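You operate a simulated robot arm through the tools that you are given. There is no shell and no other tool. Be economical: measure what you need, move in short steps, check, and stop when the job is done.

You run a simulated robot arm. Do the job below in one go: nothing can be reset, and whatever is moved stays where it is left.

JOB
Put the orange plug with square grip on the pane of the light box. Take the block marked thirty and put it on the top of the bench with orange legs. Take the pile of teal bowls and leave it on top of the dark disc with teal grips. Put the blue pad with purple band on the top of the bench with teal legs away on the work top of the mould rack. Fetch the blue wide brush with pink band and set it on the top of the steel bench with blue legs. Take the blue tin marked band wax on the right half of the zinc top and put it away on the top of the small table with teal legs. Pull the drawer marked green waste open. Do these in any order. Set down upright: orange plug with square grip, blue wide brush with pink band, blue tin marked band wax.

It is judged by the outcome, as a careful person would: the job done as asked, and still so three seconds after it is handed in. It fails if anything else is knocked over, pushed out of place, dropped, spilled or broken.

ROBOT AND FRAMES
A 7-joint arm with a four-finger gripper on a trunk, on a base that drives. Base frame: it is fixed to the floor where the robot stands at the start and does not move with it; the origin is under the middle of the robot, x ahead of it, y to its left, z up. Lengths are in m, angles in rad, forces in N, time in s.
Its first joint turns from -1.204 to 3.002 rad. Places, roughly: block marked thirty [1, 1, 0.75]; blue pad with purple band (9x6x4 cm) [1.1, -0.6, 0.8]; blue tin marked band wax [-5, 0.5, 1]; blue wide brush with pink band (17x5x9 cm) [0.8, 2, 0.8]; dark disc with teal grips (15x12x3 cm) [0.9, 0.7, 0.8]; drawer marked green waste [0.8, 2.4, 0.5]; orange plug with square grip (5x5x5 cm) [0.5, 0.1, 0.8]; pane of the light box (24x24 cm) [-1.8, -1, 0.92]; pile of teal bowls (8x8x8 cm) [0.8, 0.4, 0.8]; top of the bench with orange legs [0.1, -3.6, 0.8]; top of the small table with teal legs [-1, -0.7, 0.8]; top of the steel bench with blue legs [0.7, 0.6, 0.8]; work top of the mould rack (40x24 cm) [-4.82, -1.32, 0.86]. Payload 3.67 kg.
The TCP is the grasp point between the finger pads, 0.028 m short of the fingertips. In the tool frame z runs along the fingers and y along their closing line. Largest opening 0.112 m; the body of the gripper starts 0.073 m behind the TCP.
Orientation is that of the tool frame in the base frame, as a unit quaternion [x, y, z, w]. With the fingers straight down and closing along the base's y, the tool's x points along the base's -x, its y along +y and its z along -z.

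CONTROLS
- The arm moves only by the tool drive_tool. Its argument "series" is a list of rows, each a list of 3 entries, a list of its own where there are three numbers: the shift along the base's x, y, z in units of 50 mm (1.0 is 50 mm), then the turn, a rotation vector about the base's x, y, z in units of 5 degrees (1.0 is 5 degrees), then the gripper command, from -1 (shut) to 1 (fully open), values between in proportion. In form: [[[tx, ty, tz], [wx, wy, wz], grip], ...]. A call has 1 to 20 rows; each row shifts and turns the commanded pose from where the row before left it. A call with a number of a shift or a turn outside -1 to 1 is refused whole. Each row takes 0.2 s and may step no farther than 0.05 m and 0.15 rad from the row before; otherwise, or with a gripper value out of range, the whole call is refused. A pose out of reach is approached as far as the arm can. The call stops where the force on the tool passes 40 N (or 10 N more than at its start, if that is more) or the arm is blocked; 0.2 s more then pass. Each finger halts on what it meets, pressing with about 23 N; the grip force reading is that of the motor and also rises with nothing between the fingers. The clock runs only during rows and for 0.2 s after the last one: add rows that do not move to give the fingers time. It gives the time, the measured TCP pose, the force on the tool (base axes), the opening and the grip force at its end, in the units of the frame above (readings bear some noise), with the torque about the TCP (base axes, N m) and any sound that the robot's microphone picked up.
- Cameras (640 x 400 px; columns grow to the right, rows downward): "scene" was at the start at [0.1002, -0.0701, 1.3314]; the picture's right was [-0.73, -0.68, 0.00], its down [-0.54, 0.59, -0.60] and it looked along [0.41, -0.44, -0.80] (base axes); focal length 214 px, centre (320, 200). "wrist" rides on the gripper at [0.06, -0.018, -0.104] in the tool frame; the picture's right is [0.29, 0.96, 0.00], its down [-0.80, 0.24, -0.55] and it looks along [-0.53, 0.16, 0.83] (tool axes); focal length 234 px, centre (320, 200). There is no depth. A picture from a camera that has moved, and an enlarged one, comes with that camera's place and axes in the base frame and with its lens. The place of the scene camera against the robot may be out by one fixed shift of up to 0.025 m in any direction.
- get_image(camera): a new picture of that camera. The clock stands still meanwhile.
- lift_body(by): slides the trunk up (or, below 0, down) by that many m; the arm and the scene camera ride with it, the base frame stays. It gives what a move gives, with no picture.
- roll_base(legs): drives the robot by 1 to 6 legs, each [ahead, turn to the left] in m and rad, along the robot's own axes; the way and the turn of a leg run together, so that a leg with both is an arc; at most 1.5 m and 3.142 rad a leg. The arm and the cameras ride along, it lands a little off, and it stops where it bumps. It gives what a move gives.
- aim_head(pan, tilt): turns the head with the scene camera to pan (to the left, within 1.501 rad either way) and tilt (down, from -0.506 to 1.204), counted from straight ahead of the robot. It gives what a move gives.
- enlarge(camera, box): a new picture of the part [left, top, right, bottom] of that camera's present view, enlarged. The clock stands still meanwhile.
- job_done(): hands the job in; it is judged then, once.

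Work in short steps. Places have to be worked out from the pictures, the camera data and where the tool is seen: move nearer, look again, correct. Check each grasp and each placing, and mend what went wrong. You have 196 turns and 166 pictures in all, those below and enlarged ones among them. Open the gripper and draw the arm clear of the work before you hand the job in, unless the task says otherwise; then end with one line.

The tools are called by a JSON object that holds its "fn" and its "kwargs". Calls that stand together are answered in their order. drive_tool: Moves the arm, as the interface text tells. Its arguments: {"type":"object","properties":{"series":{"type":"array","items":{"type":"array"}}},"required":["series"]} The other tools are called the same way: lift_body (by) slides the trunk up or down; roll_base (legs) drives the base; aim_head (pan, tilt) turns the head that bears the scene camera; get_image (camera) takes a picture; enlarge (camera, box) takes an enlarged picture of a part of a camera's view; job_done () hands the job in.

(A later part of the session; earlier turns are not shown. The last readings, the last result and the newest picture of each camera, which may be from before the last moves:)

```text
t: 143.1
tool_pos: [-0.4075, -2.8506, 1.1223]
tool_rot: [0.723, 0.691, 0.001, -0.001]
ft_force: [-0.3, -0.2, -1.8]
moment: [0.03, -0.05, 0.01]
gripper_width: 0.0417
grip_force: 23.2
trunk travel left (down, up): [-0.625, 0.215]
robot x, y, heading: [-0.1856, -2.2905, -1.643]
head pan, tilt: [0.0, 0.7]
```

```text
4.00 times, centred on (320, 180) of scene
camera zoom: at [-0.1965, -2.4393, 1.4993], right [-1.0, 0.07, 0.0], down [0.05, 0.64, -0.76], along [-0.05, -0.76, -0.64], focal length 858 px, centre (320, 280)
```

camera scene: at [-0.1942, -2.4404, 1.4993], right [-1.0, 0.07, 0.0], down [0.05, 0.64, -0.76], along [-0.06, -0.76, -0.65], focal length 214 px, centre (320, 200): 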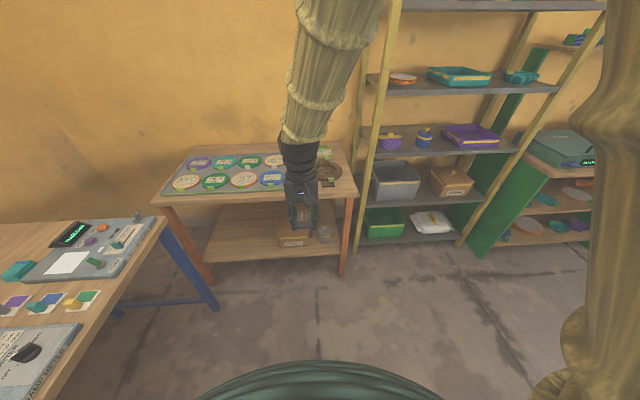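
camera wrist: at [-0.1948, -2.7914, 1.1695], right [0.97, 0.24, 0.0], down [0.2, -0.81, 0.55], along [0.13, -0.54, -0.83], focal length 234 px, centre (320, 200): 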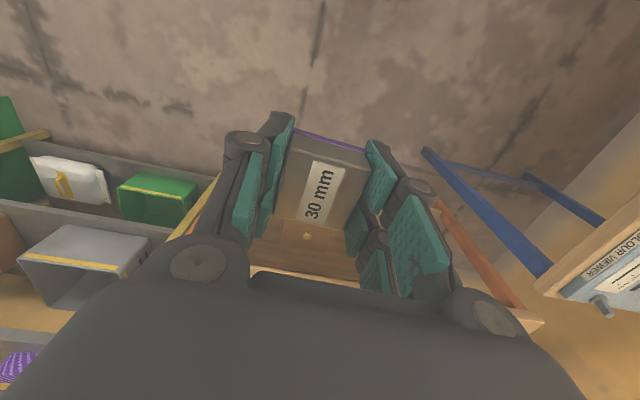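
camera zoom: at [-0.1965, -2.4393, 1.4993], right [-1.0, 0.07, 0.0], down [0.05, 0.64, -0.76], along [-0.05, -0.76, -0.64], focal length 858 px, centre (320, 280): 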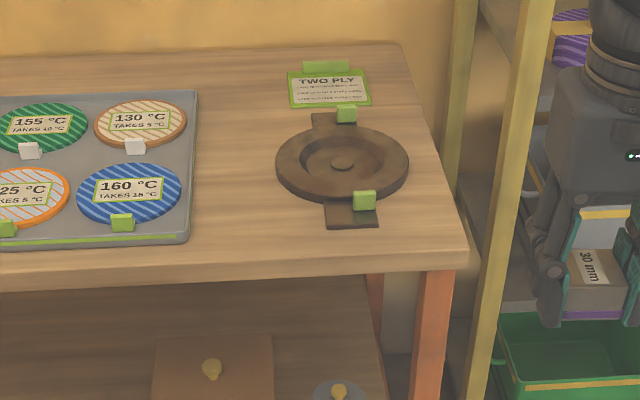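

The free patch between tray and stand is near (-0.12,-3.41). I recentre the arm and drive 0.35 m forward.

{"fn": "drive_tool", "kwargs": {"series": [[[0.95, 0, 0], [0, 0, 0], -1], [[0.95, 0, 0], [0, 0, 0], -1], [[0.95, 0, 0], [0, 0, 0], -1], [[0.95, 0, 0], [0, 0, 0], -1], [[0.95, 0, 0], [0, 0, 0], -1], [[0.5, 0, 0], [0, 0, 0], -1]]}}

{"fn": "roll_base", "kwargs": {"legs": [[0.35, 0]]}}

{"fn": "get_image", "kwargs": {"camera": "wrist"}}

{"fn": "get_image", "kwargs": {"camera": "scene"}}

```text
t: 144.5
tool_pos: [-0.1453, -2.8518, 1.1236]
tool_rot: [0.725, 0.688, 0.011, -0.001]
ft_force: [0.2, -0.5, -0.9]
moment: [-0.04, 0.03, -0.01]
gripper_width: 0.0413
grip_force: 23.0
trunk travel left (down, up): [-0.625, 0.215]
robot x, y, heading: [-0.1854, -2.285, -1.649]
head pan, tilt: [0.0, 0.7]
```

```text
t: 146.8
tool_pos: [-0.1693, -3.2093, 1.1233]
tool_rot: [0.724, 0.69, 0.01, -0.001]
ft_force: [0.4, 0.0, -1.2]
moment: [0.07, 0.0, -0.01]
gripper_width: 0.0417
grip_force: 23.2
trunk travel left (down, up): [-0.625, 0.215]
robot x, y, heading: [-0.2106, -2.6428, -1.642]
head pan, tilt: [0.0, 0.7]
```

```text
101 pictures are left
camera wrist: at [-0.1854, -3.1503, 1.2273], right [0.97, 0.24, 0.02], down [0.19, -0.82, 0.54], along [0.14, -0.52, -0.84], focal length 234 px, centre (320, 200)
```

wrist: 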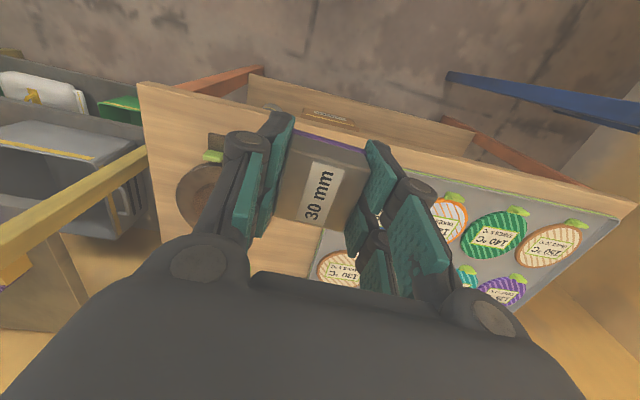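

```text
100 pictures are left
camera scene: at [-0.2128, -2.7952, 1.495], right [-1.0, -0.01, 0.0], down [-0.01, 0.68, -0.73], along [0.01, -0.73, -0.68], focal length 214 px, centre (320, 200)
```

scene: 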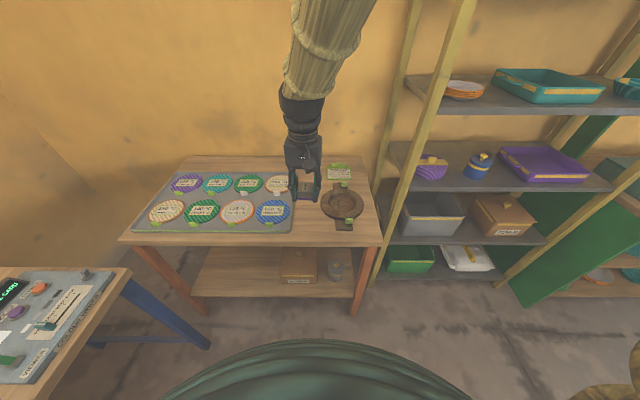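

Target confirmed near (-0.125,-3.415). I move above it, level the small tilt, and come to z≈0.93.

{"fn": "drive_tool", "kwargs": {"series": [[[0.3, -0.9, 0], [0, 0, 0], -1], [[0.3, -0.9, -0.2], [0, 0, 0], -1], [[0.28, -0.9, -0.3], [0, 0, 0], -1], [[0, -0.9, -0.4], [0, 0, 0], -1], [[0, -0.5, -0.8], [0, 0, 0], -1], [[0, 0, -0.9], [0, 0, 0], -1], [[0, 0, -0.9], [0, 0, 0], -1], [[0, 0, 0], [0, 0, 0], -1]]}}

{"fn": "get_image", "kwargs": {"camera": "wrist"}}

{"fn": "enlarge", "kwargs": {"camera": "scene", "box": [230, 130, 390, 250]}}

```text
t: 148.6
tool_pos: [-0.1384, -3.4199, 0.9567]
tool_rot: [0.732, 0.681, 0.021, 0.009]
ft_force: [0.2, 0.7, -0.7]
moment: [0.0, -0.03, -0.02]
gripper_width: 0.0416
grip_force: 22.3
trunk travel left (down, up): [-0.625, 0.215]
robot x, y, heading: [-0.2071, -2.6434, -1.64]
head pan, tilt: [0.0, 0.7]
```

```text
99 pictures are left
camera wrist: at [-0.1564, -3.3606, 1.0599], right [0.97, 0.22, 0.04], down [0.16, -0.82, 0.55], along [0.16, -0.53, -0.83], focal length 234 px, centre (320, 200)
```

wrist: 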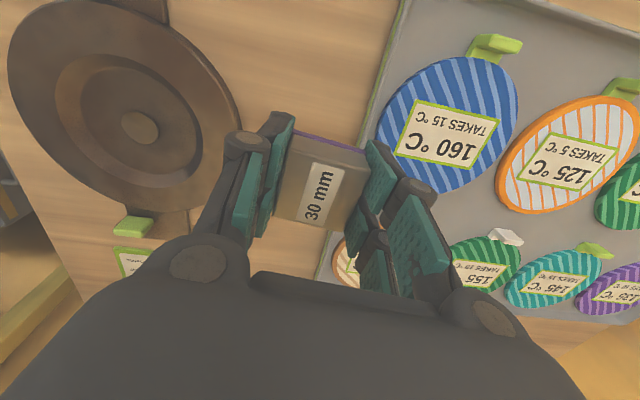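

```text
3.33 times, centred on (310, 190) of scene
camera zoom: at [-0.2203, -2.7945, 1.4996], right [-1.0, 0.07, 0.0], down [0.05, 0.64, -0.77], along [-0.05, -0.76, -0.64], focal length 715 px, centre (353, 233)
```

zoom: 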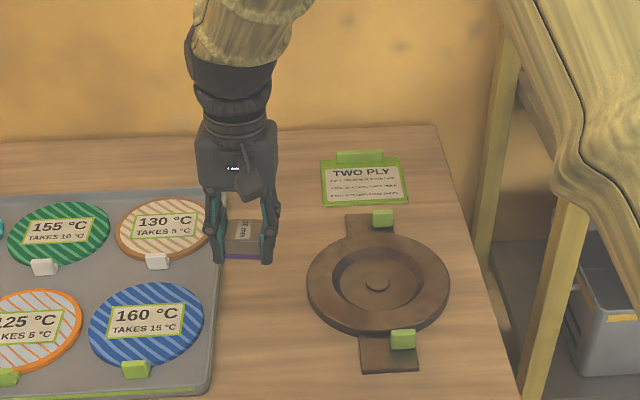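

Gap between tray (x≈-0.08) and stand (x≈-0.21) – centre x≈-0.145. I level, shift 7 mm, and lower.

{"fn": "drive_tool", "kwargs": {"series": [[[-0.14, 0.1, 0], [-0.18, 0.49, 0], -1], [[0, 0, -0.6], [0, 0, 0], -1], [[0, 0, -0.6], [0, 0, 0], -1], [[0, 0, -0.6], [0, 0, 0], -1], [[0, 0, 0], [0, 0, 0], -1]]}}

{"fn": "enlarge", "kwargs": {"camera": "scene", "box": [250, 150, 370, 250]}}

```text
t: 149.8
tool_pos: [-0.143, -3.4141, 0.8633]
tool_rot: [0.732, 0.681, -0.003, -0.004]
ft_force: [0.1, 1.3, -2.2]
moment: [-0.02, 0.0, 0.03]
gripper_width: 0.0418
grip_force: 22.6
trunk travel left (down, up): [-0.625, 0.215]
robot x, y, heading: [-0.2096, -2.6453, -1.645]
head pan, tilt: [0.0, 0.7]
```

```text
4.00 times, centred on (310, 200) of scene
camera zoom: at [-0.22, -2.7953, 1.4995], right [-1.0, 0.07, 0.0], down [0.05, 0.64, -0.77], along [-0.05, -0.76, -0.64], focal length 858 px, centre (360, 200)
```

zoom: 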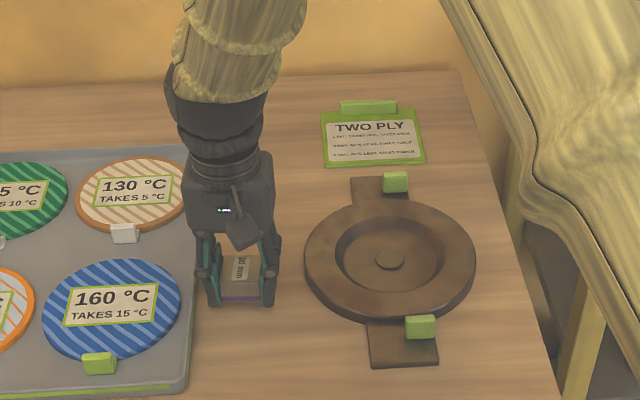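

Slightly near the tray, so 8 mm more away from it; then lower in small steps.

{"fn": "drive_tool", "kwargs": {"series": [[[-0.16, 0, 0], [0, 0, 0], -1], [[0, 0, -0.16], [0, 0, 0], -1], [[0, 0, -0.1], [0, 0, 0], -1], [[0, 0, 0], [0, 0, 0], -1]]}}

{"fn": "drive_tool", "kwargs": {"series": [[[0, 0, -0.08], [0, 0, 0], -1], [[0, 0, -0.06], [0, 0, 0], -1], [[0, 0, 0], [0, 0, 0], -1]]}}

{"fn": "drive_tool", "kwargs": {"series": [[[0, 0, -0.06], [0, 0, 0], -1], [[0, 0, 0], [0, 0, 0], -1]]}}

```text
t: 150.8
tool_pos: [-0.1484, -3.4138, 0.85]
tool_rot: [0.731, 0.682, -0.006, -0.005]
ft_force: [-0.3, -0.5, -1.6]
moment: [0.06, 0.03, -0.03]
gripper_width: 0.0416
grip_force: 23.1
trunk travel left (down, up): [-0.625, 0.215]
robot x, y, heading: [-0.2081, -2.6444, -1.645]
head pan, tilt: [0.0, 0.7]
```

```text
t: 151.7
tool_pos: [-0.1476, -3.4136, 0.8474]
tool_rot: [0.731, 0.683, -0.007, -0.003]
ft_force: [4.2, 12.7, 25.9]
moment: [0.84, -0.89, 0.31]
gripper_width: 0.0417
grip_force: 23.5
trunk travel left (down, up): [-0.625, 0.215]
robot x, y, heading: [-0.2111, -2.642, -1.64]
head pan, tilt: [0.0, 0.7]
stopped in row 3: the force on the tool passed its limit at 42 N (the readings are from after the stop); the commanded pose is now the measured one
```

```text
t: 152.4
tool_pos: [-0.1483, -3.4155, 0.8468]
tool_rot: [0.732, 0.682, -0.007, 0.0]
ft_force: [1.4, 11.9, 25.1]
moment: [0.93, -0.71, 0.28]
gripper_width: 0.0417
grip_force: 23.3
trunk travel left (down, up): [-0.625, 0.215]
robot x, y, heading: [-0.2116, -2.647, -1.644]
head pan, tilt: [0.0, 0.7]
stopped in row 2: the force on the tool passed its limit at 41 N (the readings are from after the stop); the commanded pose is now the measured one
```

Contact sooner than expected and off-centre. I check what is touching.

{"fn": "enlarge", "kwargs": {"camera": "scene", "box": [270, 180, 350, 240]}}

{"fn": "get_image", "kwargs": {"camera": "wrist"}}

```text
6.67 times, centred on (310, 210) of scene
camera zoom: at [-0.2199, -2.7926, 1.4997], right [-1.0, 0.07, 0.0], down [0.05, 0.64, -0.77], along [-0.05, -0.76, -0.64], focal length 1430 px, centre (387, 133)
```

zoom: 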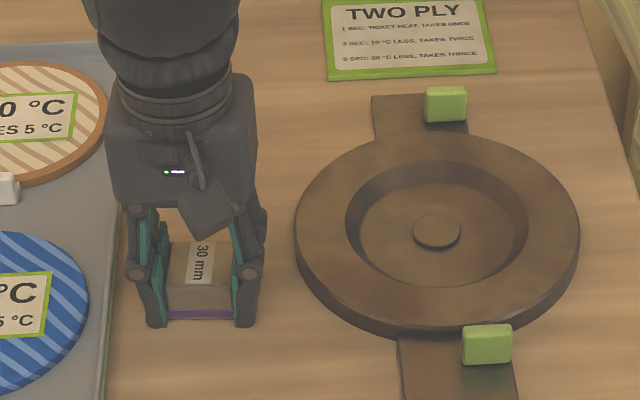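

```text
95 pictures are left
camera wrist: at [-0.1606, -3.3536, 0.9501], right [0.98, 0.22, -0.01], down [0.19, -0.81, 0.56], along [0.11, -0.55, -0.83], focal length 234 px, centre (320, 200)
```

wrist: 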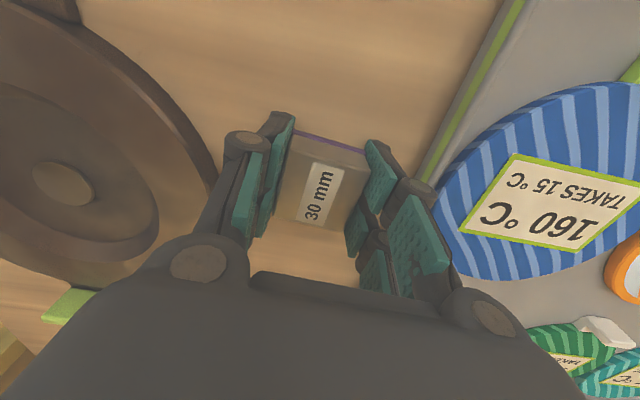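

It's resting on the bench top, clear of both neighbours. I open a little and lift straight off.

{"fn": "drive_tool", "kwargs": {"series": [[[0, 0, 0.05], [0, 0, 0], 0.0], [[0, 0, 0], [0, 0, 0], 0.15], [[0, 0, 0], [0, 0, 0], 0.2], [[0, 0, 0.4], [0, 0, 0], 0.2], [[0, 0, 0.9], [0, 0, 0], 0.2], [[0, 0, 0.9], [0, 0, 0], 0.2], [[0, 0.6, 0.7], [0, 0, 0], 1], [[0, 0.9, 0.4], [0, 0, 0], 1], [[0, 0.9, 0.4], [0, 0, 0], 1]]}}

{"fn": "enlarge", "kwargs": {"camera": "scene", "box": [250, 160, 370, 250]}}

```text
t: 154.3
tool_pos: [-0.1579, -3.3092, 0.9198]
tool_rot: [0.738, 0.67, 0.062, -0.051]
ft_force: [0.1, 0.0, 0.5]
moment: [-0.04, 0.0, 0.02]
gripper_width: 0.1119
grip_force: 0.1
trunk travel left (down, up): [-0.625, 0.215]
robot x, y, heading: [-0.2111, -2.6434, -1.642]
head pan, tilt: [0.0, 0.7]
stopped in row 9: the arm was blocked; the commanded pose is now the measured one
```

```text
4.44 times, centred on (310, 205) of scene
camera zoom: at [-0.2199, -2.7953, 1.4995], right [-1.0, 0.07, 0.0], down [0.05, 0.64, -0.77], along [-0.05, -0.76, -0.64], focal length 953 px, centre (364, 178)
```

zoom: 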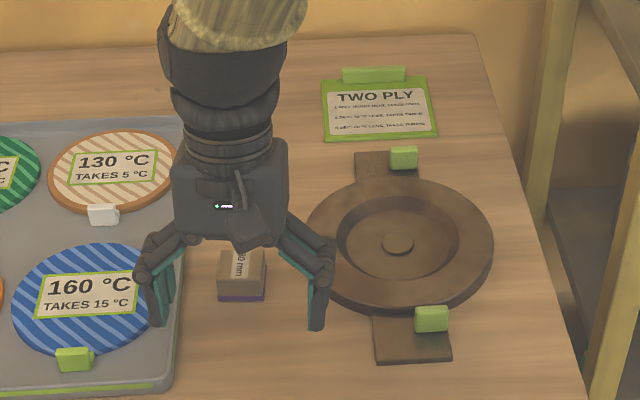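

Block is placed. The arm got blocked while retracting; I look to the right to see whether the elbow is near the rack.

{"fn": "aim_head", "kwargs": {"pan": -0.6, "tilt": 0.2}}

{"fn": "get_image", "kwargs": {"camera": "scene"}}

```text
t: 155.3
tool_pos: [-0.1578, -3.308, 0.9172]
tool_rot: [0.738, 0.67, 0.063, -0.052]
ft_force: [0.0, 0.5, -0.5]
moment: [0.01, -0.03, 0.0]
gripper_width: 0.1118
grip_force: 0.0
trunk travel left (down, up): [-0.625, 0.215]
robot x, y, heading: [-0.2045, -2.6478, -1.641]
head pan, tilt: [-0.6, 0.201]
```

```text
93 pictures are left
camera scene: at [-0.2715, -2.7843, 1.5448], right [-0.78, 0.62, 0.0], down [0.12, 0.16, -0.98], along [-0.61, -0.77, -0.2], focal length 214 px, centre (320, 200)
```

scene: 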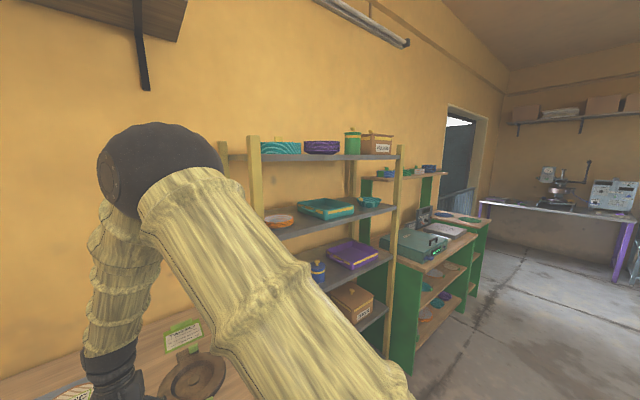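

The elbow is simply close to the wall/rack. Backing straight out frees everything (fingertips are ~7 cm above the objects).

{"fn": "roll_base", "kwargs": {"legs": [[-0.45, 0]]}}

{"fn": "aim_head", "kwargs": {"pan": 0, "tilt": 0.6}}

{"fn": "get_image", "kwargs": {"camera": "scene"}}

```text
t: 158.1
tool_pos: [-0.1256, -2.8511, 0.9188]
tool_rot: [0.739, 0.669, 0.061, -0.051]
ft_force: [-0.8, 0.3, 1.2]
moment: [-0.03, -0.01, -0.01]
gripper_width: 0.1118
grip_force: 0.1
trunk travel left (down, up): [-0.625, 0.215]
robot x, y, heading: [-0.1739, -2.1892, -1.644]
head pan, tilt: [-0.6, 0.201]
```

```text
t: 159.1
tool_pos: [-0.1253, -2.8523, 0.9184]
tool_rot: [0.738, 0.67, 0.063, -0.052]
ft_force: [0.8, 0.3, 0.0]
moment: [0.02, 0.0, -0.01]
gripper_width: 0.1122
grip_force: 0.0
trunk travel left (down, up): [-0.625, 0.215]
robot x, y, heading: [-0.1774, -2.187, -1.644]
head pan, tilt: [0.0, 0.6]
```

```text
92 pictures are left
camera scene: at [-0.1871, -2.3426, 1.5081], right [-1.0, 0.07, 0.0], down [0.04, 0.56, -0.83], along [-0.06, -0.82, -0.56], focal length 214 px, centre (320, 200)
```

scene: 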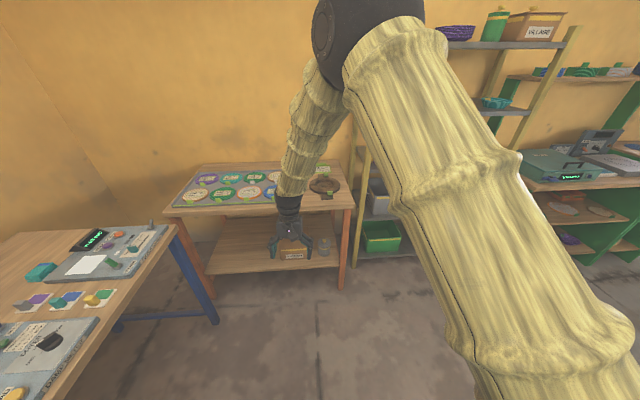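

Everything at the orange bench looks right. I level and tuck the tool, then reverse along the aisle to the steel bench's right end and face it for the plug.

{"fn": "drive_tool", "kwargs": {"series": [[[0, 0, 0.8], [-0.9, 0.13, 0], 1], [[0, 0.5, 0.8], [-0.9, 0.13, 0], 1], [[0, 0.5, 0.8], [0, 0, 0], 1], [[0, 0.5, 0.8], [0, 0, 0], 1], [[0, 0.5, 0.6], [0, 0, 0], 1]]}}

{"fn": "roll_base", "kwargs": {"legs": [[-1.5, 0], [-0.8, 0], [0, 1.64]]}}

{"fn": "aim_head", "kwargs": {"pan": 0, "tilt": 0.9}}

{"fn": "get_image", "kwargs": {"camera": "scene"}}

{"fn": "get_image", "kwargs": {"camera": "wrist"}}

```text
t: 159.8
tool_pos: [-0.1308, -2.779, 0.9292]
tool_rot: [0.745, 0.66, 0.074, -0.057]
ft_force: [0.5, -0.4, 0.6]
moment: [-0.03, -0.03, 0.03]
gripper_width: 0.112
grip_force: 0.1
trunk travel left (down, up): [-0.625, 0.215]
robot x, y, heading: [-0.1782, -2.1888, -1.647]
head pan, tilt: [0.0, 0.6]
stopped in row 3: the arm was blocked; the commanded pose is now the measured one
```

```text
t: 173.8
tool_pos: [0.5187, -0.1044, 0.9267]
tool_rot: [0.279, 0.955, 0.03, -0.095]
ft_force: [-6.8, -3.5, 2.6]
moment: [0.13, -0.33, 0.14]
gripper_width: 0.1086
grip_force: 0.1
trunk travel left (down, up): [-0.625, 0.215]
robot x, y, heading: [-0.0261, 0.1133, -0.521]
head pan, tilt: [0.0, 0.6]
stopped in leg 3: the force on the tool passed its limit at 62 N (the readings are from after the stop); the commanded pose is now the measured one
```

```text
t: 174.6
tool_pos: [0.5182, -0.1051, 0.9265]
tool_rot: [0.28, 0.955, 0.029, -0.095]
ft_force: [-8.0, -4.3, 1.7]
moment: [0.21, -0.36, 0.14]
gripper_width: 0.1082
grip_force: 0.0
trunk travel left (down, up): [-0.625, 0.215]
robot x, y, heading: [-0.029, 0.1142, -0.526]
head pan, tilt: [0.0, 0.901]
```

```text
91 pictures are left
camera scene: at [0.0804, 0.0344, 1.4834], right [-0.5, -0.87, 0.0], down [-0.68, 0.39, -0.62], along [0.54, -0.31, -0.78], focal length 214 px, centre (320, 200)
```

scene: 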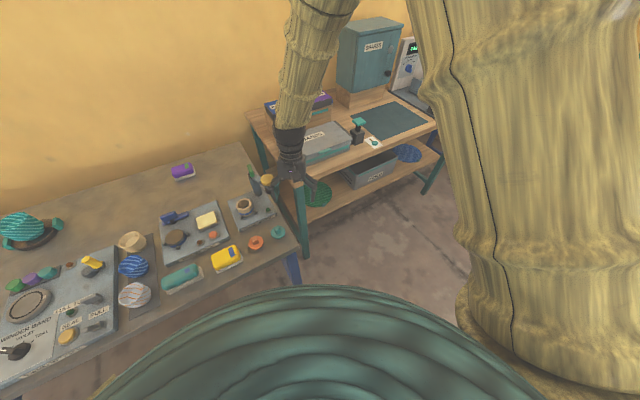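

```text
90 pictures are left
camera wrist: at [0.477, -0.1002, 1.0404], right [0.28, 0.96, 0.06], down [0.88, -0.28, 0.39], along [0.39, -0.05, -0.92], focal length 234 px, centre (320, 200)
```

wrist: 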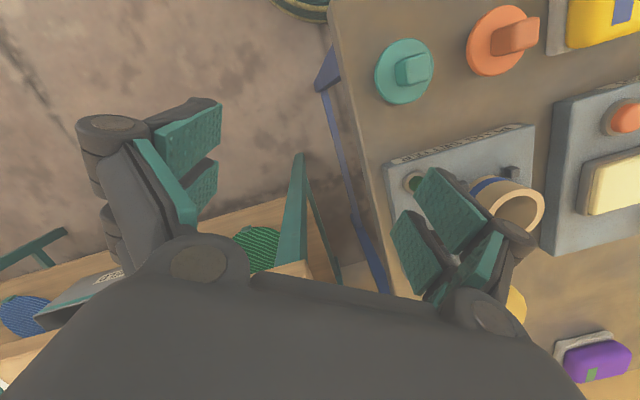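

The tuck move was blocked, so the tool stayed low and bumped the plug setter's lever while turning. I back the turn off gently and inspect.

{"fn": "roll_base", "kwargs": {"legs": [[0, -0.25]]}}

{"fn": "enlarge", "kwargs": {"camera": "scene", "box": [60, 150, 260, 300]}}

{"fn": "get_image", "kwargs": {"camera": "scene"}}

```text
t: 175.9
tool_pos: [0.448, -0.2321, 0.9277]
tool_rot: [0.396, 0.913, 0.042, -0.09]
ft_force: [0.4, -0.9, -0.5]
moment: [0.03, -0.02, 0.01]
gripper_width: 0.1119
grip_force: 0.0
trunk travel left (down, up): [-0.625, 0.215]
robot x, y, heading: [-0.0282, 0.1161, -0.774]
head pan, tilt: [0.0, 0.901]
```

```text
2.67 times, centred on (160, 225) of scene
camera zoom: at [0.062, 0.0095, 1.4833], right [-0.7, -0.72, 0.0], down [-0.56, 0.55, -0.62], along [0.45, -0.43, -0.78], focal length 572 px, centre (747, 133)
```

zoom: 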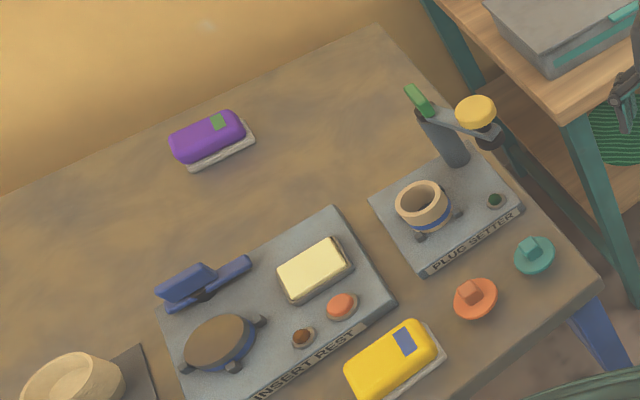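

```text
88 pictures are left
camera scene: at [0.062, 0.0095, 1.4833], right [-0.7, -0.72, 0.0], down [-0.56, 0.55, -0.62], along [0.45, -0.43, -0.78], focal length 214 px, centre (320, 200)
```

scene: 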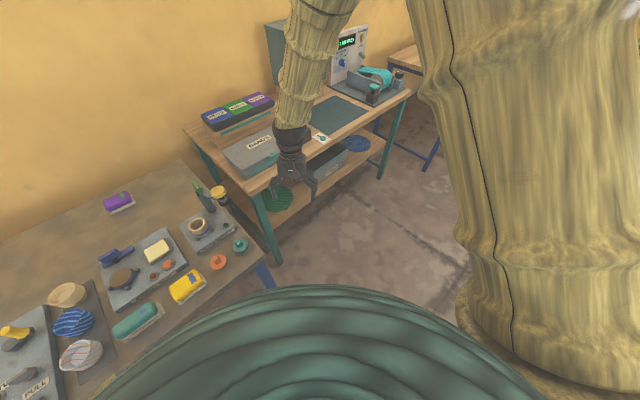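

The lever and everything else measure the same place as before – no harm. Now I test which arm moves free it: first level the tilt alone, in small turns.

{"fn": "drive_tool", "kwargs": {"series": [[[0, 0, 0.3], [0, 0, 0], 1], [[0, 0, 0.3], [0, 0, 0], 1], [[0, 0, 0.3], [0, 0, 0], 1]]}}

{"fn": "aim_head", "kwargs": {"pan": -0.2, "tilt": 0.0}}

{"fn": "get_image", "kwargs": {"camera": "scene"}}

```text
t: 176.7
tool_pos: [0.4492, -0.2318, 0.973]
tool_rot: [0.395, 0.913, 0.041, -0.091]
ft_force: [-0.4, 0.3, 0.3]
moment: [0.0, -0.03, 0.04]
gripper_width: 0.112
grip_force: 0.0
trunk travel left (down, up): [-0.625, 0.215]
robot x, y, heading: [-0.0287, 0.1144, -0.776]
head pan, tilt: [0.0, 0.901]
```

```text
t: 177.9
tool_pos: [0.4494, -0.2318, 0.9727]
tool_rot: [0.395, 0.913, 0.041, -0.091]
ft_force: [-0.6, 0.2, -0.7]
moment: [-0.03, 0.01, 0.03]
gripper_width: 0.112
grip_force: 0.1
trunk travel left (down, up): [-0.625, 0.215]
robot x, y, heading: [-0.0291, 0.1113, -0.772]
head pan, tilt: [-0.201, 0.0]
```

```text
87 pictures are left
camera scene: at [0.0591, -0.0118, 1.5632], right [-0.83, -0.56, 0.0], down [0.0, 0.0, -1.0], along [0.56, -0.83, 0.0], focal length 214 px, centre (320, 200)
```

scene: 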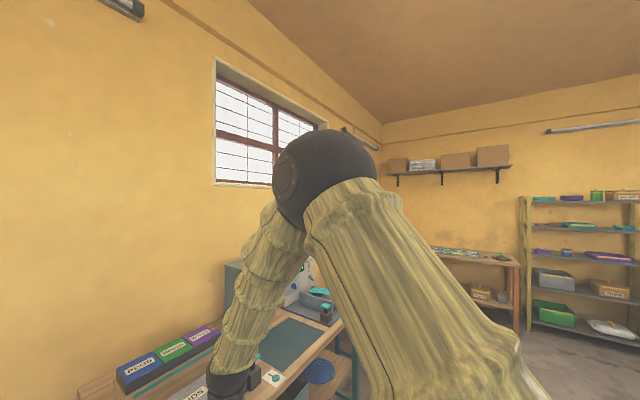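

Straight up works. I raise further, then level in tiny turns.

{"fn": "drive_tool", "kwargs": {"series": [[[0, 0, 0.7], [0, 0, 0], 1], [[0, 0, 0.7], [0, 0, 0], 1], [[0, 0, 0.7], [0, 0, 0], 1], [[0, 0, 0.7], [0, 0, 0], 1], [[0, 0, 0.7], [0, 0, 0], 1]]}}

```text
t: 179.1
tool_pos: [0.4499, -0.2327, 1.1465]
tool_rot: [0.395, 0.913, 0.041, -0.091]
ft_force: [-0.9, 0.9, 0.0]
moment: [0.01, -0.01, 0.02]
gripper_width: 0.1118
grip_force: 0.0
trunk travel left (down, up): [-0.625, 0.215]
robot x, y, heading: [-0.0267, 0.1134, -0.772]
head pan, tilt: [-0.201, 0.0]
```

Now level the tool.

{"fn": "drive_tool", "kwargs": {"series": [[[0, 0, 0], [-0.56, -0.51, 0], 1], [[0, 0, 0], [-0.56, -0.51, 0], 1], [[0, 0, 0], [-0.56, -0.51, 0], 1], [[0, 0, 0], [0, 0, 0], 1]]}}

```text
t: 180.1
tool_pos: [0.4494, -0.2325, 1.1469]
tool_rot: [0.397, 0.918, 0.001, 0.0]
ft_force: [0.7, -0.6, 1.2]
moment: [0.03, -0.01, 0.0]
gripper_width: 0.1117
grip_force: 0.1
trunk travel left (down, up): [-0.625, 0.215]
robot x, y, heading: [-0.025, 0.1131, -0.772]
head pan, tilt: [-0.201, 0.0]
```

Level. Now turn left to face the bench and look at the plug.

{"fn": "roll_base", "kwargs": {"legs": [[0, 0.77]]}}

{"fn": "aim_head", "kwargs": {"pan": 0, "tilt": 1.0}}

{"fn": "get_image", "kwargs": {"camera": "wrist"}}

{"fn": "enlarge", "kwargs": {"camera": "scene", "box": [220, 130, 400, 260]}}

```text
t: 182.5
tool_pos: [0.5555, 0.1934, 1.1481]
tool_rot: [0.027, 1.0, 0.001, 0.0]
ft_force: [0.2, 0.2, 0.4]
moment: [-0.06, 0.0, -0.02]
gripper_width: 0.112
grip_force: 0.1
trunk travel left (down, up): [-0.625, 0.215]
robot x, y, heading: [-0.0293, 0.1136, -0.01]
head pan, tilt: [-0.201, 0.0]
```

```text
t: 183.8
tool_pos: [0.5569, 0.1938, 1.1468]
tool_rot: [0.027, 1.0, 0.001, -0.001]
ft_force: [-0.9, 0.1, -0.4]
moment: [0.01, 0.0, 0.02]
gripper_width: 0.1118
grip_force: 0.1
trunk travel left (down, up): [-0.625, 0.215]
robot x, y, heading: [-0.0232, 0.1143, -0.01]
head pan, tilt: [0.0, 1.0]
```

```text
86 pictures are left
camera wrist: at [0.4959, 0.1783, 1.2505], right [-0.24, 0.97, 0.0], down [0.81, 0.2, 0.55], along [0.54, 0.13, -0.83], focal length 234 px, centre (320, 200)
```

wrist: 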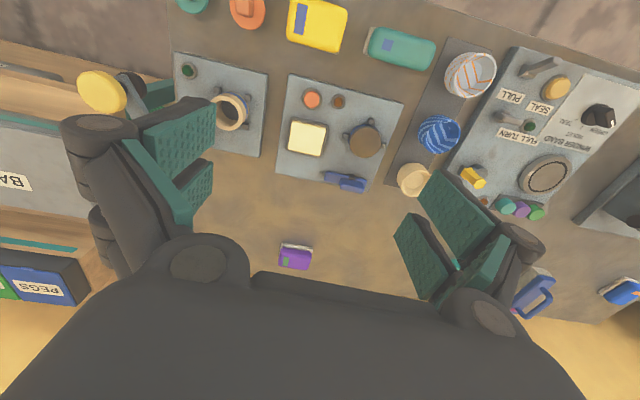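

```text
3.08 times, centred on (310, 195) of scene
camera zoom: at [0.0925, 0.0966, 1.4761], right [-0.01, -1.0, 0.0], down [-0.84, 0.01, -0.54], along [0.54, 0.0, -0.84], focal length 660 px, centre (351, 215)
```

zoom: 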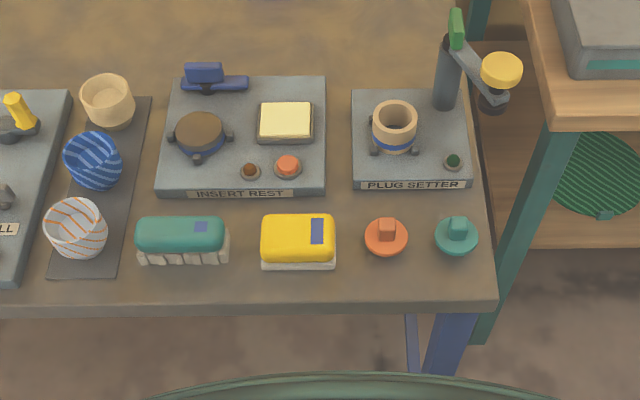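

Plug at ≈(0.48,0.07). I move above it, at z≈1.0, to see the grip's orientation.

{"fn": "drive_tool", "kwargs": {"series": [[[-0.5, -0.8, 0], [0, 0, 0], 1], [[-0.5, -0.8, 0], [0, 0, 0], 1], [[-0.5, -0.8, -0.3], [0, 0, -0.6], 1], [[0, 0, -0.9], [0, 0, 0], 1], [[0, 0, -0.9], [0, 0, 0], 1], [[0, 0, -0.9], [0, 0, 0], 1]]}}

{"fn": "get_image", "kwargs": {"camera": "wrist"}}

{"fn": "enlarge", "kwargs": {"camera": "scene", "box": [280, 150, 380, 230]}}

```text
t: 185.2
tool_pos: [0.4815, 0.0752, 0.9953]
tool_rot: [0.053, 0.999, 0.0, -0.001]
ft_force: [2.1, 0.9, -0.9]
moment: [-0.04, 0.02, -0.03]
gripper_width: 0.1117
grip_force: 0.1
trunk travel left (down, up): [-0.625, 0.215]
robot x, y, heading: [-0.0217, 0.1145, -0.009]
head pan, tilt: [0.0, 1.0]
```

```text
84 pictures are left
camera wrist: at [0.4206, 0.0639, 1.0992], right [-0.19, 0.98, 0.0], down [0.82, 0.15, 0.55], along [0.54, 0.1, -0.83], focal length 234 px, centre (320, 200)
```

wrist: 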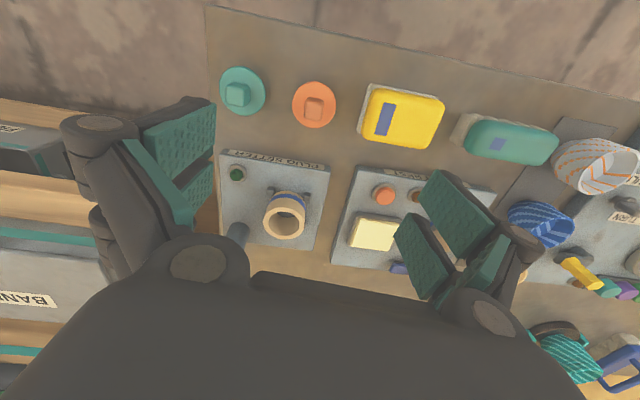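

```text
5.00 times, centred on (330, 190) of scene
camera zoom: at [0.0945, 0.0987, 1.4759], right [-0.01, -1.0, 0.0], down [-0.84, 0.01, -0.54], along [0.54, -0.01, -0.84], focal length 1072 px, centre (270, 250)
```

zoom: 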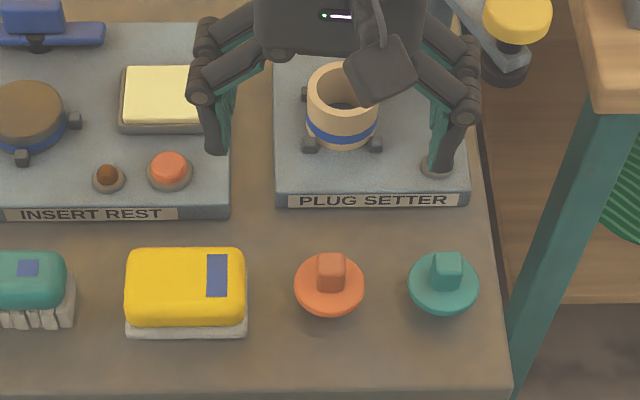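

I zoom on the plug for the yaw of its square grip.

{"fn": "enlarge", "kwargs": {"camera": "wrist", "box": [270, 65, 360, 145]}}

```text
5.00 times, centred on (315, 105) of wrist
camera zoom: at [0.4206, 0.0639, 1.0992], right [-0.19, 0.98, 0.0], down [0.82, 0.15, 0.55], along [0.54, 0.1, -0.83], focal length 1171 px, centre (345, 675)
```

zoom: 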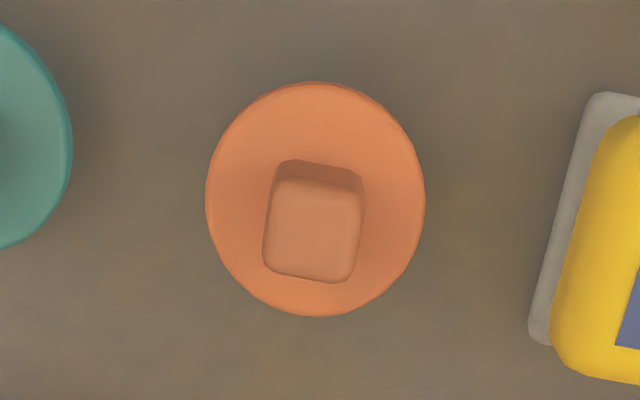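

Grip edges are ~3° from the axes; centre (0.478,0.068). I align yaw (+9°) and descend to z≈0.88, then check.

{"fn": "drive_tool", "kwargs": {"series": [[[-0.07, -0.14, -0.7], [0, 0, 0.9], 0.6], [[0, 0, -0.8], [0, 0, 0.9], 0.4], [[0, 0, -0.8], [0, 0, 0], 0.2], [[0, 0, 0], [0, 0, 0], 0.2]]}}

{"fn": "get_image", "kwargs": {"camera": "wrist"}}

{"fn": "enlarge", "kwargs": {"camera": "scene", "box": [280, 150, 380, 230]}}

```text
t: 186.2
tool_pos: [0.4753, 0.0667, 0.8826]
tool_rot: [-0.026, 1.0, 0.002, 0.0]
ft_force: [0.0, -0.5, 1.0]
moment: [0.01, -0.03, 0.0]
gripper_width: 0.067
grip_force: 0.1
trunk travel left (down, up): [-0.625, 0.215]
robot x, y, heading: [-0.0295, 0.1082, -0.008]
head pan, tilt: [0.0, 1.0]
```

```text
81 pictures are left
camera wrist: at [0.4178, 0.0453, 0.9857], right [-0.34, 0.94, 0.0], down [0.78, 0.28, 0.55], along [0.52, 0.19, -0.83], focal length 234 px, centre (320, 200)
```

wrist: 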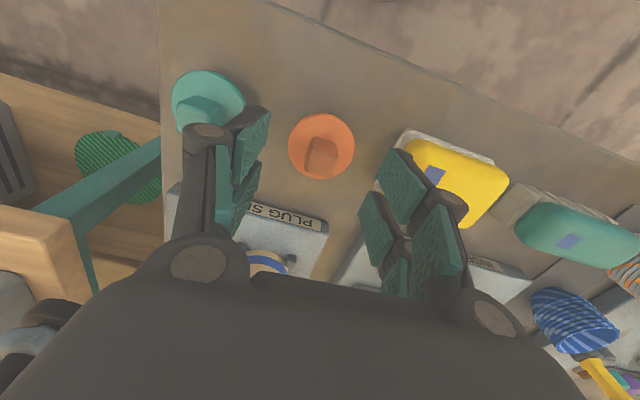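

```text
5.00 times, centred on (330, 190) of scene
camera zoom: at [0.0908, 0.0964, 1.4763], right [-0.01, -1.0, 0.0], down [-0.84, 0.01, -0.54], along [0.54, 0.0, -0.84], focal length 1072 px, centre (270, 250)
```

zoom: 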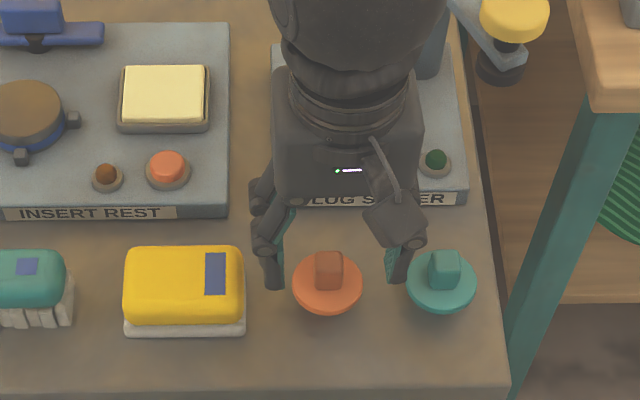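

Well centred. Lower to z≈0.846 and close.

{"fn": "drive_tool", "kwargs": {"series": [[[0, 0, -0.5], [0, 0, 0], 0.1], [[0, 0, -0.22], [0, 0, 0], 0.1], [[0, 0, 0], [0, 0, 0], -0.3], [[0, 0, 0], [0, 0, 0], -1], [[0, 0, 0], [0, 0, 0], -1]]}}

{"fn": "enlarge", "kwargs": {"camera": "scene", "box": [290, 160, 370, 220]}}

```text
t: 187.4
tool_pos: [0.4791, 0.0672, 0.8448]
tool_rot: [-0.025, 1.0, 0.001, 0.0]
ft_force: [-0.6, -1.5, 2.9]
moment: [-0.07, 0.0, 0.01]
gripper_width: 0.0462
grip_force: 23.1
trunk travel left (down, up): [-0.625, 0.215]
robot x, y, heading: [-0.0243, 0.1099, -0.009]
head pan, tilt: [0.0, 1.0]
```

```text
6.67 times, centred on (330, 190) of scene
camera zoom: at [0.0923, 0.0965, 1.4761], right [-0.01, -1.0, 0.0], down [-0.84, 0.01, -0.54], along [0.54, 0.0, -0.84], focal length 1430 px, centre (253, 267)
```

zoom: 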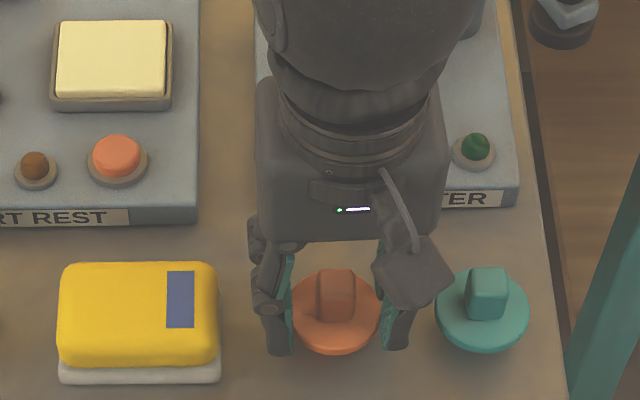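

The fingers closed on the flange (0.046). I reopen, rise 12 mm and close on the square grip itself.

{"fn": "drive_tool", "kwargs": {"series": [[[0, 0, 0], [0, 0, 0], 0.0], [[0, 0, 0], [0, 0, 0], 0.1], [[0, 0, 0.24], [0, 0, 0], 0.1], [[0, 0, 0], [0, 0, 0], -0.3], [[0, 0, 0], [0, 0, 0], -1], [[0, 0, 0], [0, 0, 0], -1], [[0, 0, 0], [0, 0, 0], -1]]}}

{"fn": "enlarge", "kwargs": {"camera": "scene", "box": [290, 160, 370, 220]}}

```text
t: 189.0
tool_pos: [0.4782, 0.0671, 0.8577]
tool_rot: [-0.025, 1.0, 0.001, 0.0]
ft_force: [0.2, 0.7, 0.3]
moment: [0.02, 0.01, -0.03]
gripper_width: 0.0194
grip_force: 23.1
trunk travel left (down, up): [-0.625, 0.215]
robot x, y, heading: [-0.0273, 0.1125, -0.007]
head pan, tilt: [0.0, 1.0]
```

```text
6.67 times, centred on (330, 190) of scene
camera zoom: at [0.0923, 0.0965, 1.4761], right [-0.01, -1.0, 0.0], down [-0.84, 0.01, -0.54], along [0.54, 0.0, -0.84], focal length 1430 px, centre (253, 267)
```

zoom: 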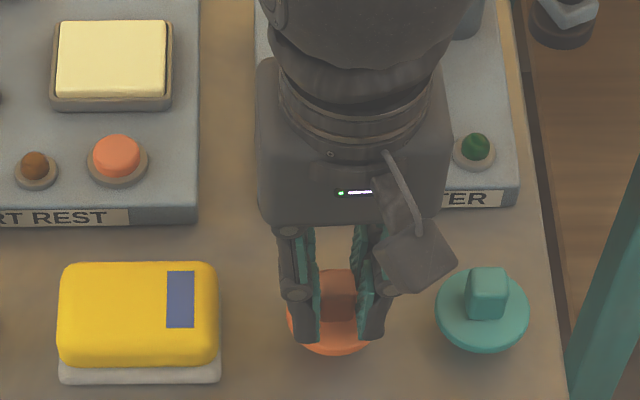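

Square grip held (0.019). Lift carefully to z≈1.1 and check it hangs upright.

{"fn": "drive_tool", "kwargs": {"series": [[[0, 0, 0.4], [0, 0, 0], -1], [[0, 0, 0.8], [0, 0, 0], -1], [[0, 0, 0.9], [0, 0, 0], -1], [[0, 0, 0.9], [0, 0, 0], -1], [[0, 0, 0.9], [0, 0, 0], -1], [[0, 0, 0.9], [0, 0, 0], -1], [[0.3, 0, 0.6], [0, 0, 0], -1]]}}

{"fn": "get_image", "kwargs": {"camera": "wrist"}}

```text
t: 190.6
tool_pos: [0.4943, 0.0649, 1.1276]
tool_rot: [-0.025, 1.0, 0.002, -0.002]
ft_force: [0.1, -0.6, 0.4]
moment: [0.06, -0.01, 0.02]
gripper_width: 0.0195
grip_force: 22.5
trunk travel left (down, up): [-0.625, 0.215]
robot x, y, heading: [-0.0296, 0.1139, -0.008]
head pan, tilt: [0.0, 1.0]
```

```text
77 pictures are left
camera wrist: at [0.4352, 0.0433, 1.2313], right [-0.34, 0.94, 0.0], down [0.79, 0.28, 0.55], along [0.52, 0.19, -0.83], focal length 234 px, centre (320, 200)
```

wrist: 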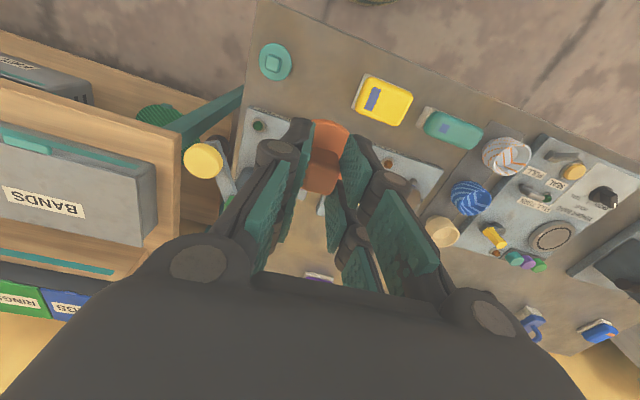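

Plug held upright. I turn left (over open floor) to face toward the light box direction and look.

{"fn": "roll_base", "kwargs": {"legs": [[0, 1.8], [0, 1.7]]}}

{"fn": "aim_head", "kwargs": {"pan": 0.0, "tilt": 0.5}}

{"fn": "get_image", "kwargs": {"camera": "scene"}}

```text
t: 199.3
tool_pos: [-0.5329, -0.0087, 1.1282]
tool_rot: [0.982, 0.188, 0.001, 0.001]
ft_force: [0.2, 0.4, -0.4]
moment: [0.0, 0.03, 0.01]
gripper_width: 0.0195
grip_force: 23.2
trunk travel left (down, up): [-0.625, 0.215]
robot x, y, heading: [-0.0285, 0.115, -2.822]
head pan, tilt: [0.0, 1.0]
```

```text
t: 200.3
tool_pos: [-0.5338, -0.0097, 1.1282]
tool_rot: [0.982, 0.188, 0.0, 0.001]
ft_force: [-0.3, -0.2, -0.5]
moment: [0.03, 0.0, 0.03]
gripper_width: 0.0195
grip_force: 22.7
trunk travel left (down, up): [-0.625, 0.215]
robot x, y, heading: [-0.0308, 0.1128, -2.827]
head pan, tilt: [0.0, 0.499]
```

```text
76 pictures are left
camera scene: at [-0.1616, 0.0539, 1.5171], right [-0.31, 0.95, 0.0], down [0.46, 0.15, -0.88], along [-0.83, -0.28, -0.48], focal length 214 px, centre (320, 200)
```

scene: 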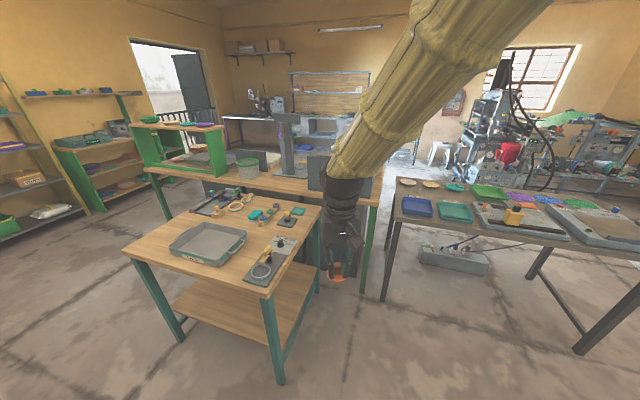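

I enlarge the area where the light box should be (around (266,158)).

{"fn": "enlarge", "kwargs": {"camera": "scene", "box": [110, 90, 390, 290]}}

```text
2.00 times, centred on (250, 190) of scene
camera zoom: at [-0.1616, 0.0539, 1.5171], right [-0.31, 0.95, 0.0], down [0.46, 0.15, -0.88], along [-0.83, -0.28, -0.48], focal length 429 px, centre (460, 220)
```

zoom: 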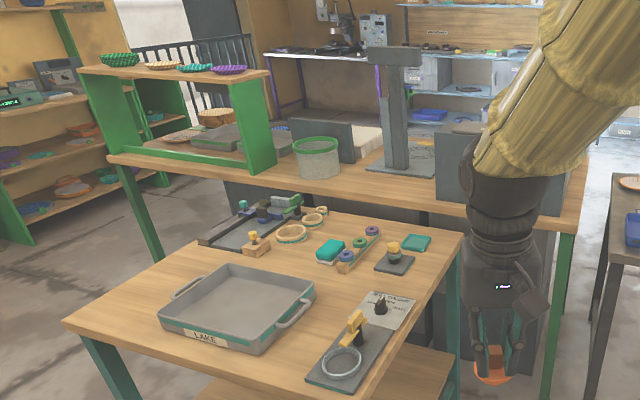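

The pane stands on the green-legged bench, its back panel toward me and the small table in the way; the far (-x) side must be the working side. I go around the left end: first down the aisle.

{"fn": "roll_base", "kwargs": {"legs": [[0, 1.256], [1.5, 0], [0, -0.814]]}}

{"fn": "get_image", "kwargs": {"camera": "scene"}}

```text
t: 212.9
tool_pos: [-0.446, -1.7046, 1.1281]
tool_rot: [0.921, 0.39, 0.001, 0.0]
ft_force: [-0.6, 0.2, -0.6]
moment: [-0.01, 0.03, 0.03]
gripper_width: 0.0196
grip_force: 22.9
trunk travel left (down, up): [-0.625, 0.215]
robot x, y, heading: [-0.0314, -1.3861, -2.398]
head pan, tilt: [0.0, 0.499]
```

```text
74 pictures are left
camera scene: at [-0.1385, -1.4948, 1.5172], right [-0.68, 0.74, 0.0], down [0.35, 0.32, -0.88], along [-0.65, -0.59, -0.48], focal length 214 px, centre (320, 200)
```

scene: 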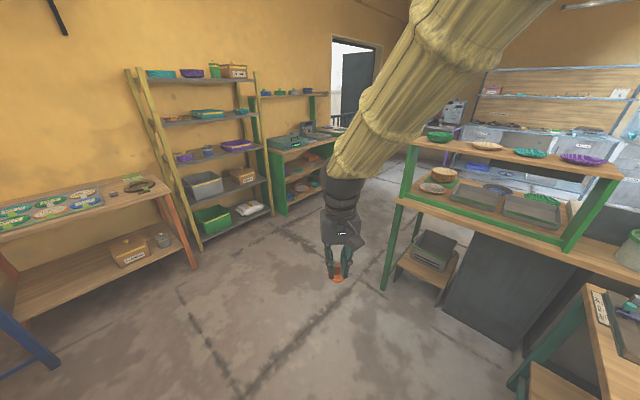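

The way round is clear. I drive to the bench's left end and look ahead.

{"fn": "roll_base", "kwargs": {"legs": [[1.45, 0], [0, -0.74], [1.0, 0]]}}

{"fn": "aim_head", "kwargs": {"pan": -0.7, "tilt": 0.5}}

{"fn": "get_image", "kwargs": {"camera": "scene"}}

```text
t: 226.9
tool_pos: [-2.6318, -2.3615, 1.1288]
tool_rot: [0.999, 0.043, 0.001, 0.001]
ft_force: [-0.1, -1.0, -0.9]
moment: [-0.03, 0.0, -0.02]
gripper_width: 0.0197
grip_force: 23.2
trunk travel left (down, up): [-0.625, 0.215]
robot x, y, heading: [-2.1065, -2.3921, -3.117]
head pan, tilt: [0.0, 0.499]
```

```text
t: 228.0
tool_pos: [-2.6288, -2.3601, 1.1281]
tool_rot: [0.999, 0.042, 0.0, 0.0]
ft_force: [-0.3, -0.4, -1.4]
moment: [0.0, 0.01, 0.01]
gripper_width: 0.0197
grip_force: 23.1
trunk travel left (down, up): [-0.625, 0.215]
robot x, y, heading: [-2.1089, -2.3938, -3.112]
head pan, tilt: [-0.7, 0.499]
```

```text
73 pictures are left
camera scene: at [-2.2305, -2.3495, 1.5172], right [0.62, 0.78, 0.0], down [0.37, -0.3, -0.88], along [-0.69, 0.55, -0.48], focal length 214 px, centre (320, 200)
```

scene: 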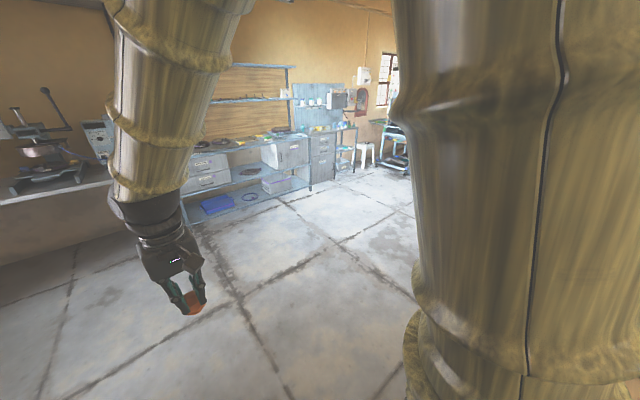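

Open floor. Continue: forward 0.45, turn right, 1.35 m up behind the bench, turn to face it.

{"fn": "roll_base", "kwargs": {"legs": [[0.45, 0], [0, -1.6], [1.35, 0], [0, -1.571]]}}

{"fn": "aim_head", "kwargs": {"pan": 0, "tilt": 0.7}}

{"fn": "get_image", "kwargs": {"camera": "scene"}}

```text
t: 244.9
tool_pos: [-2.011, -1.1026, 1.1289]
tool_rot: [-0.001, 1.0, 0.001, -0.002]
ft_force: [0.0, 0.3, -1.5]
moment: [0.04, -0.02, 0.0]
gripper_width: 0.0198
grip_force: 23.0
trunk travel left (down, up): [-0.625, 0.215]
robot x, y, heading: [-2.5245, -1.0325, -0.055]
head pan, tilt: [-0.7, 0.499]
```

```text
t: 246.0
tool_pos: [-2.0117, -1.1039, 1.129]
tool_rot: [-0.002, 1.0, 0.0, -0.001]
ft_force: [0.7, 0.1, -0.7]
moment: [-0.01, -0.01, -0.03]
gripper_width: 0.0192
grip_force: 22.5
trunk travel left (down, up): [-0.625, 0.215]
robot x, y, heading: [-2.5287, -1.0337, -0.057]
head pan, tilt: [0.0, 0.7]
```

```text
72 pictures are left
camera scene: at [-2.3929, -1.0558, 1.4995], right [-0.06, -1.0, 0.0], down [-0.64, 0.04, -0.77], along [0.76, -0.04, -0.64], focal length 214 px, centre (320, 200)
```

scene: 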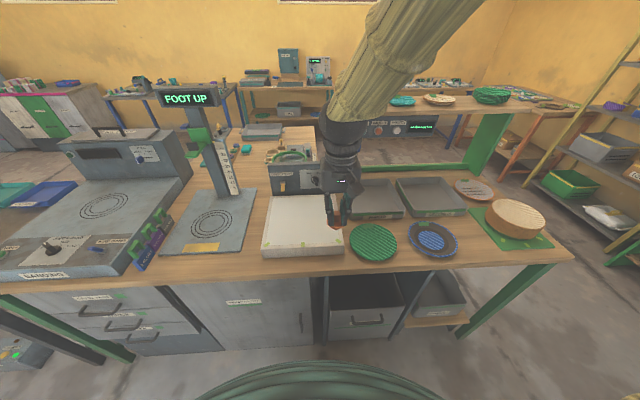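

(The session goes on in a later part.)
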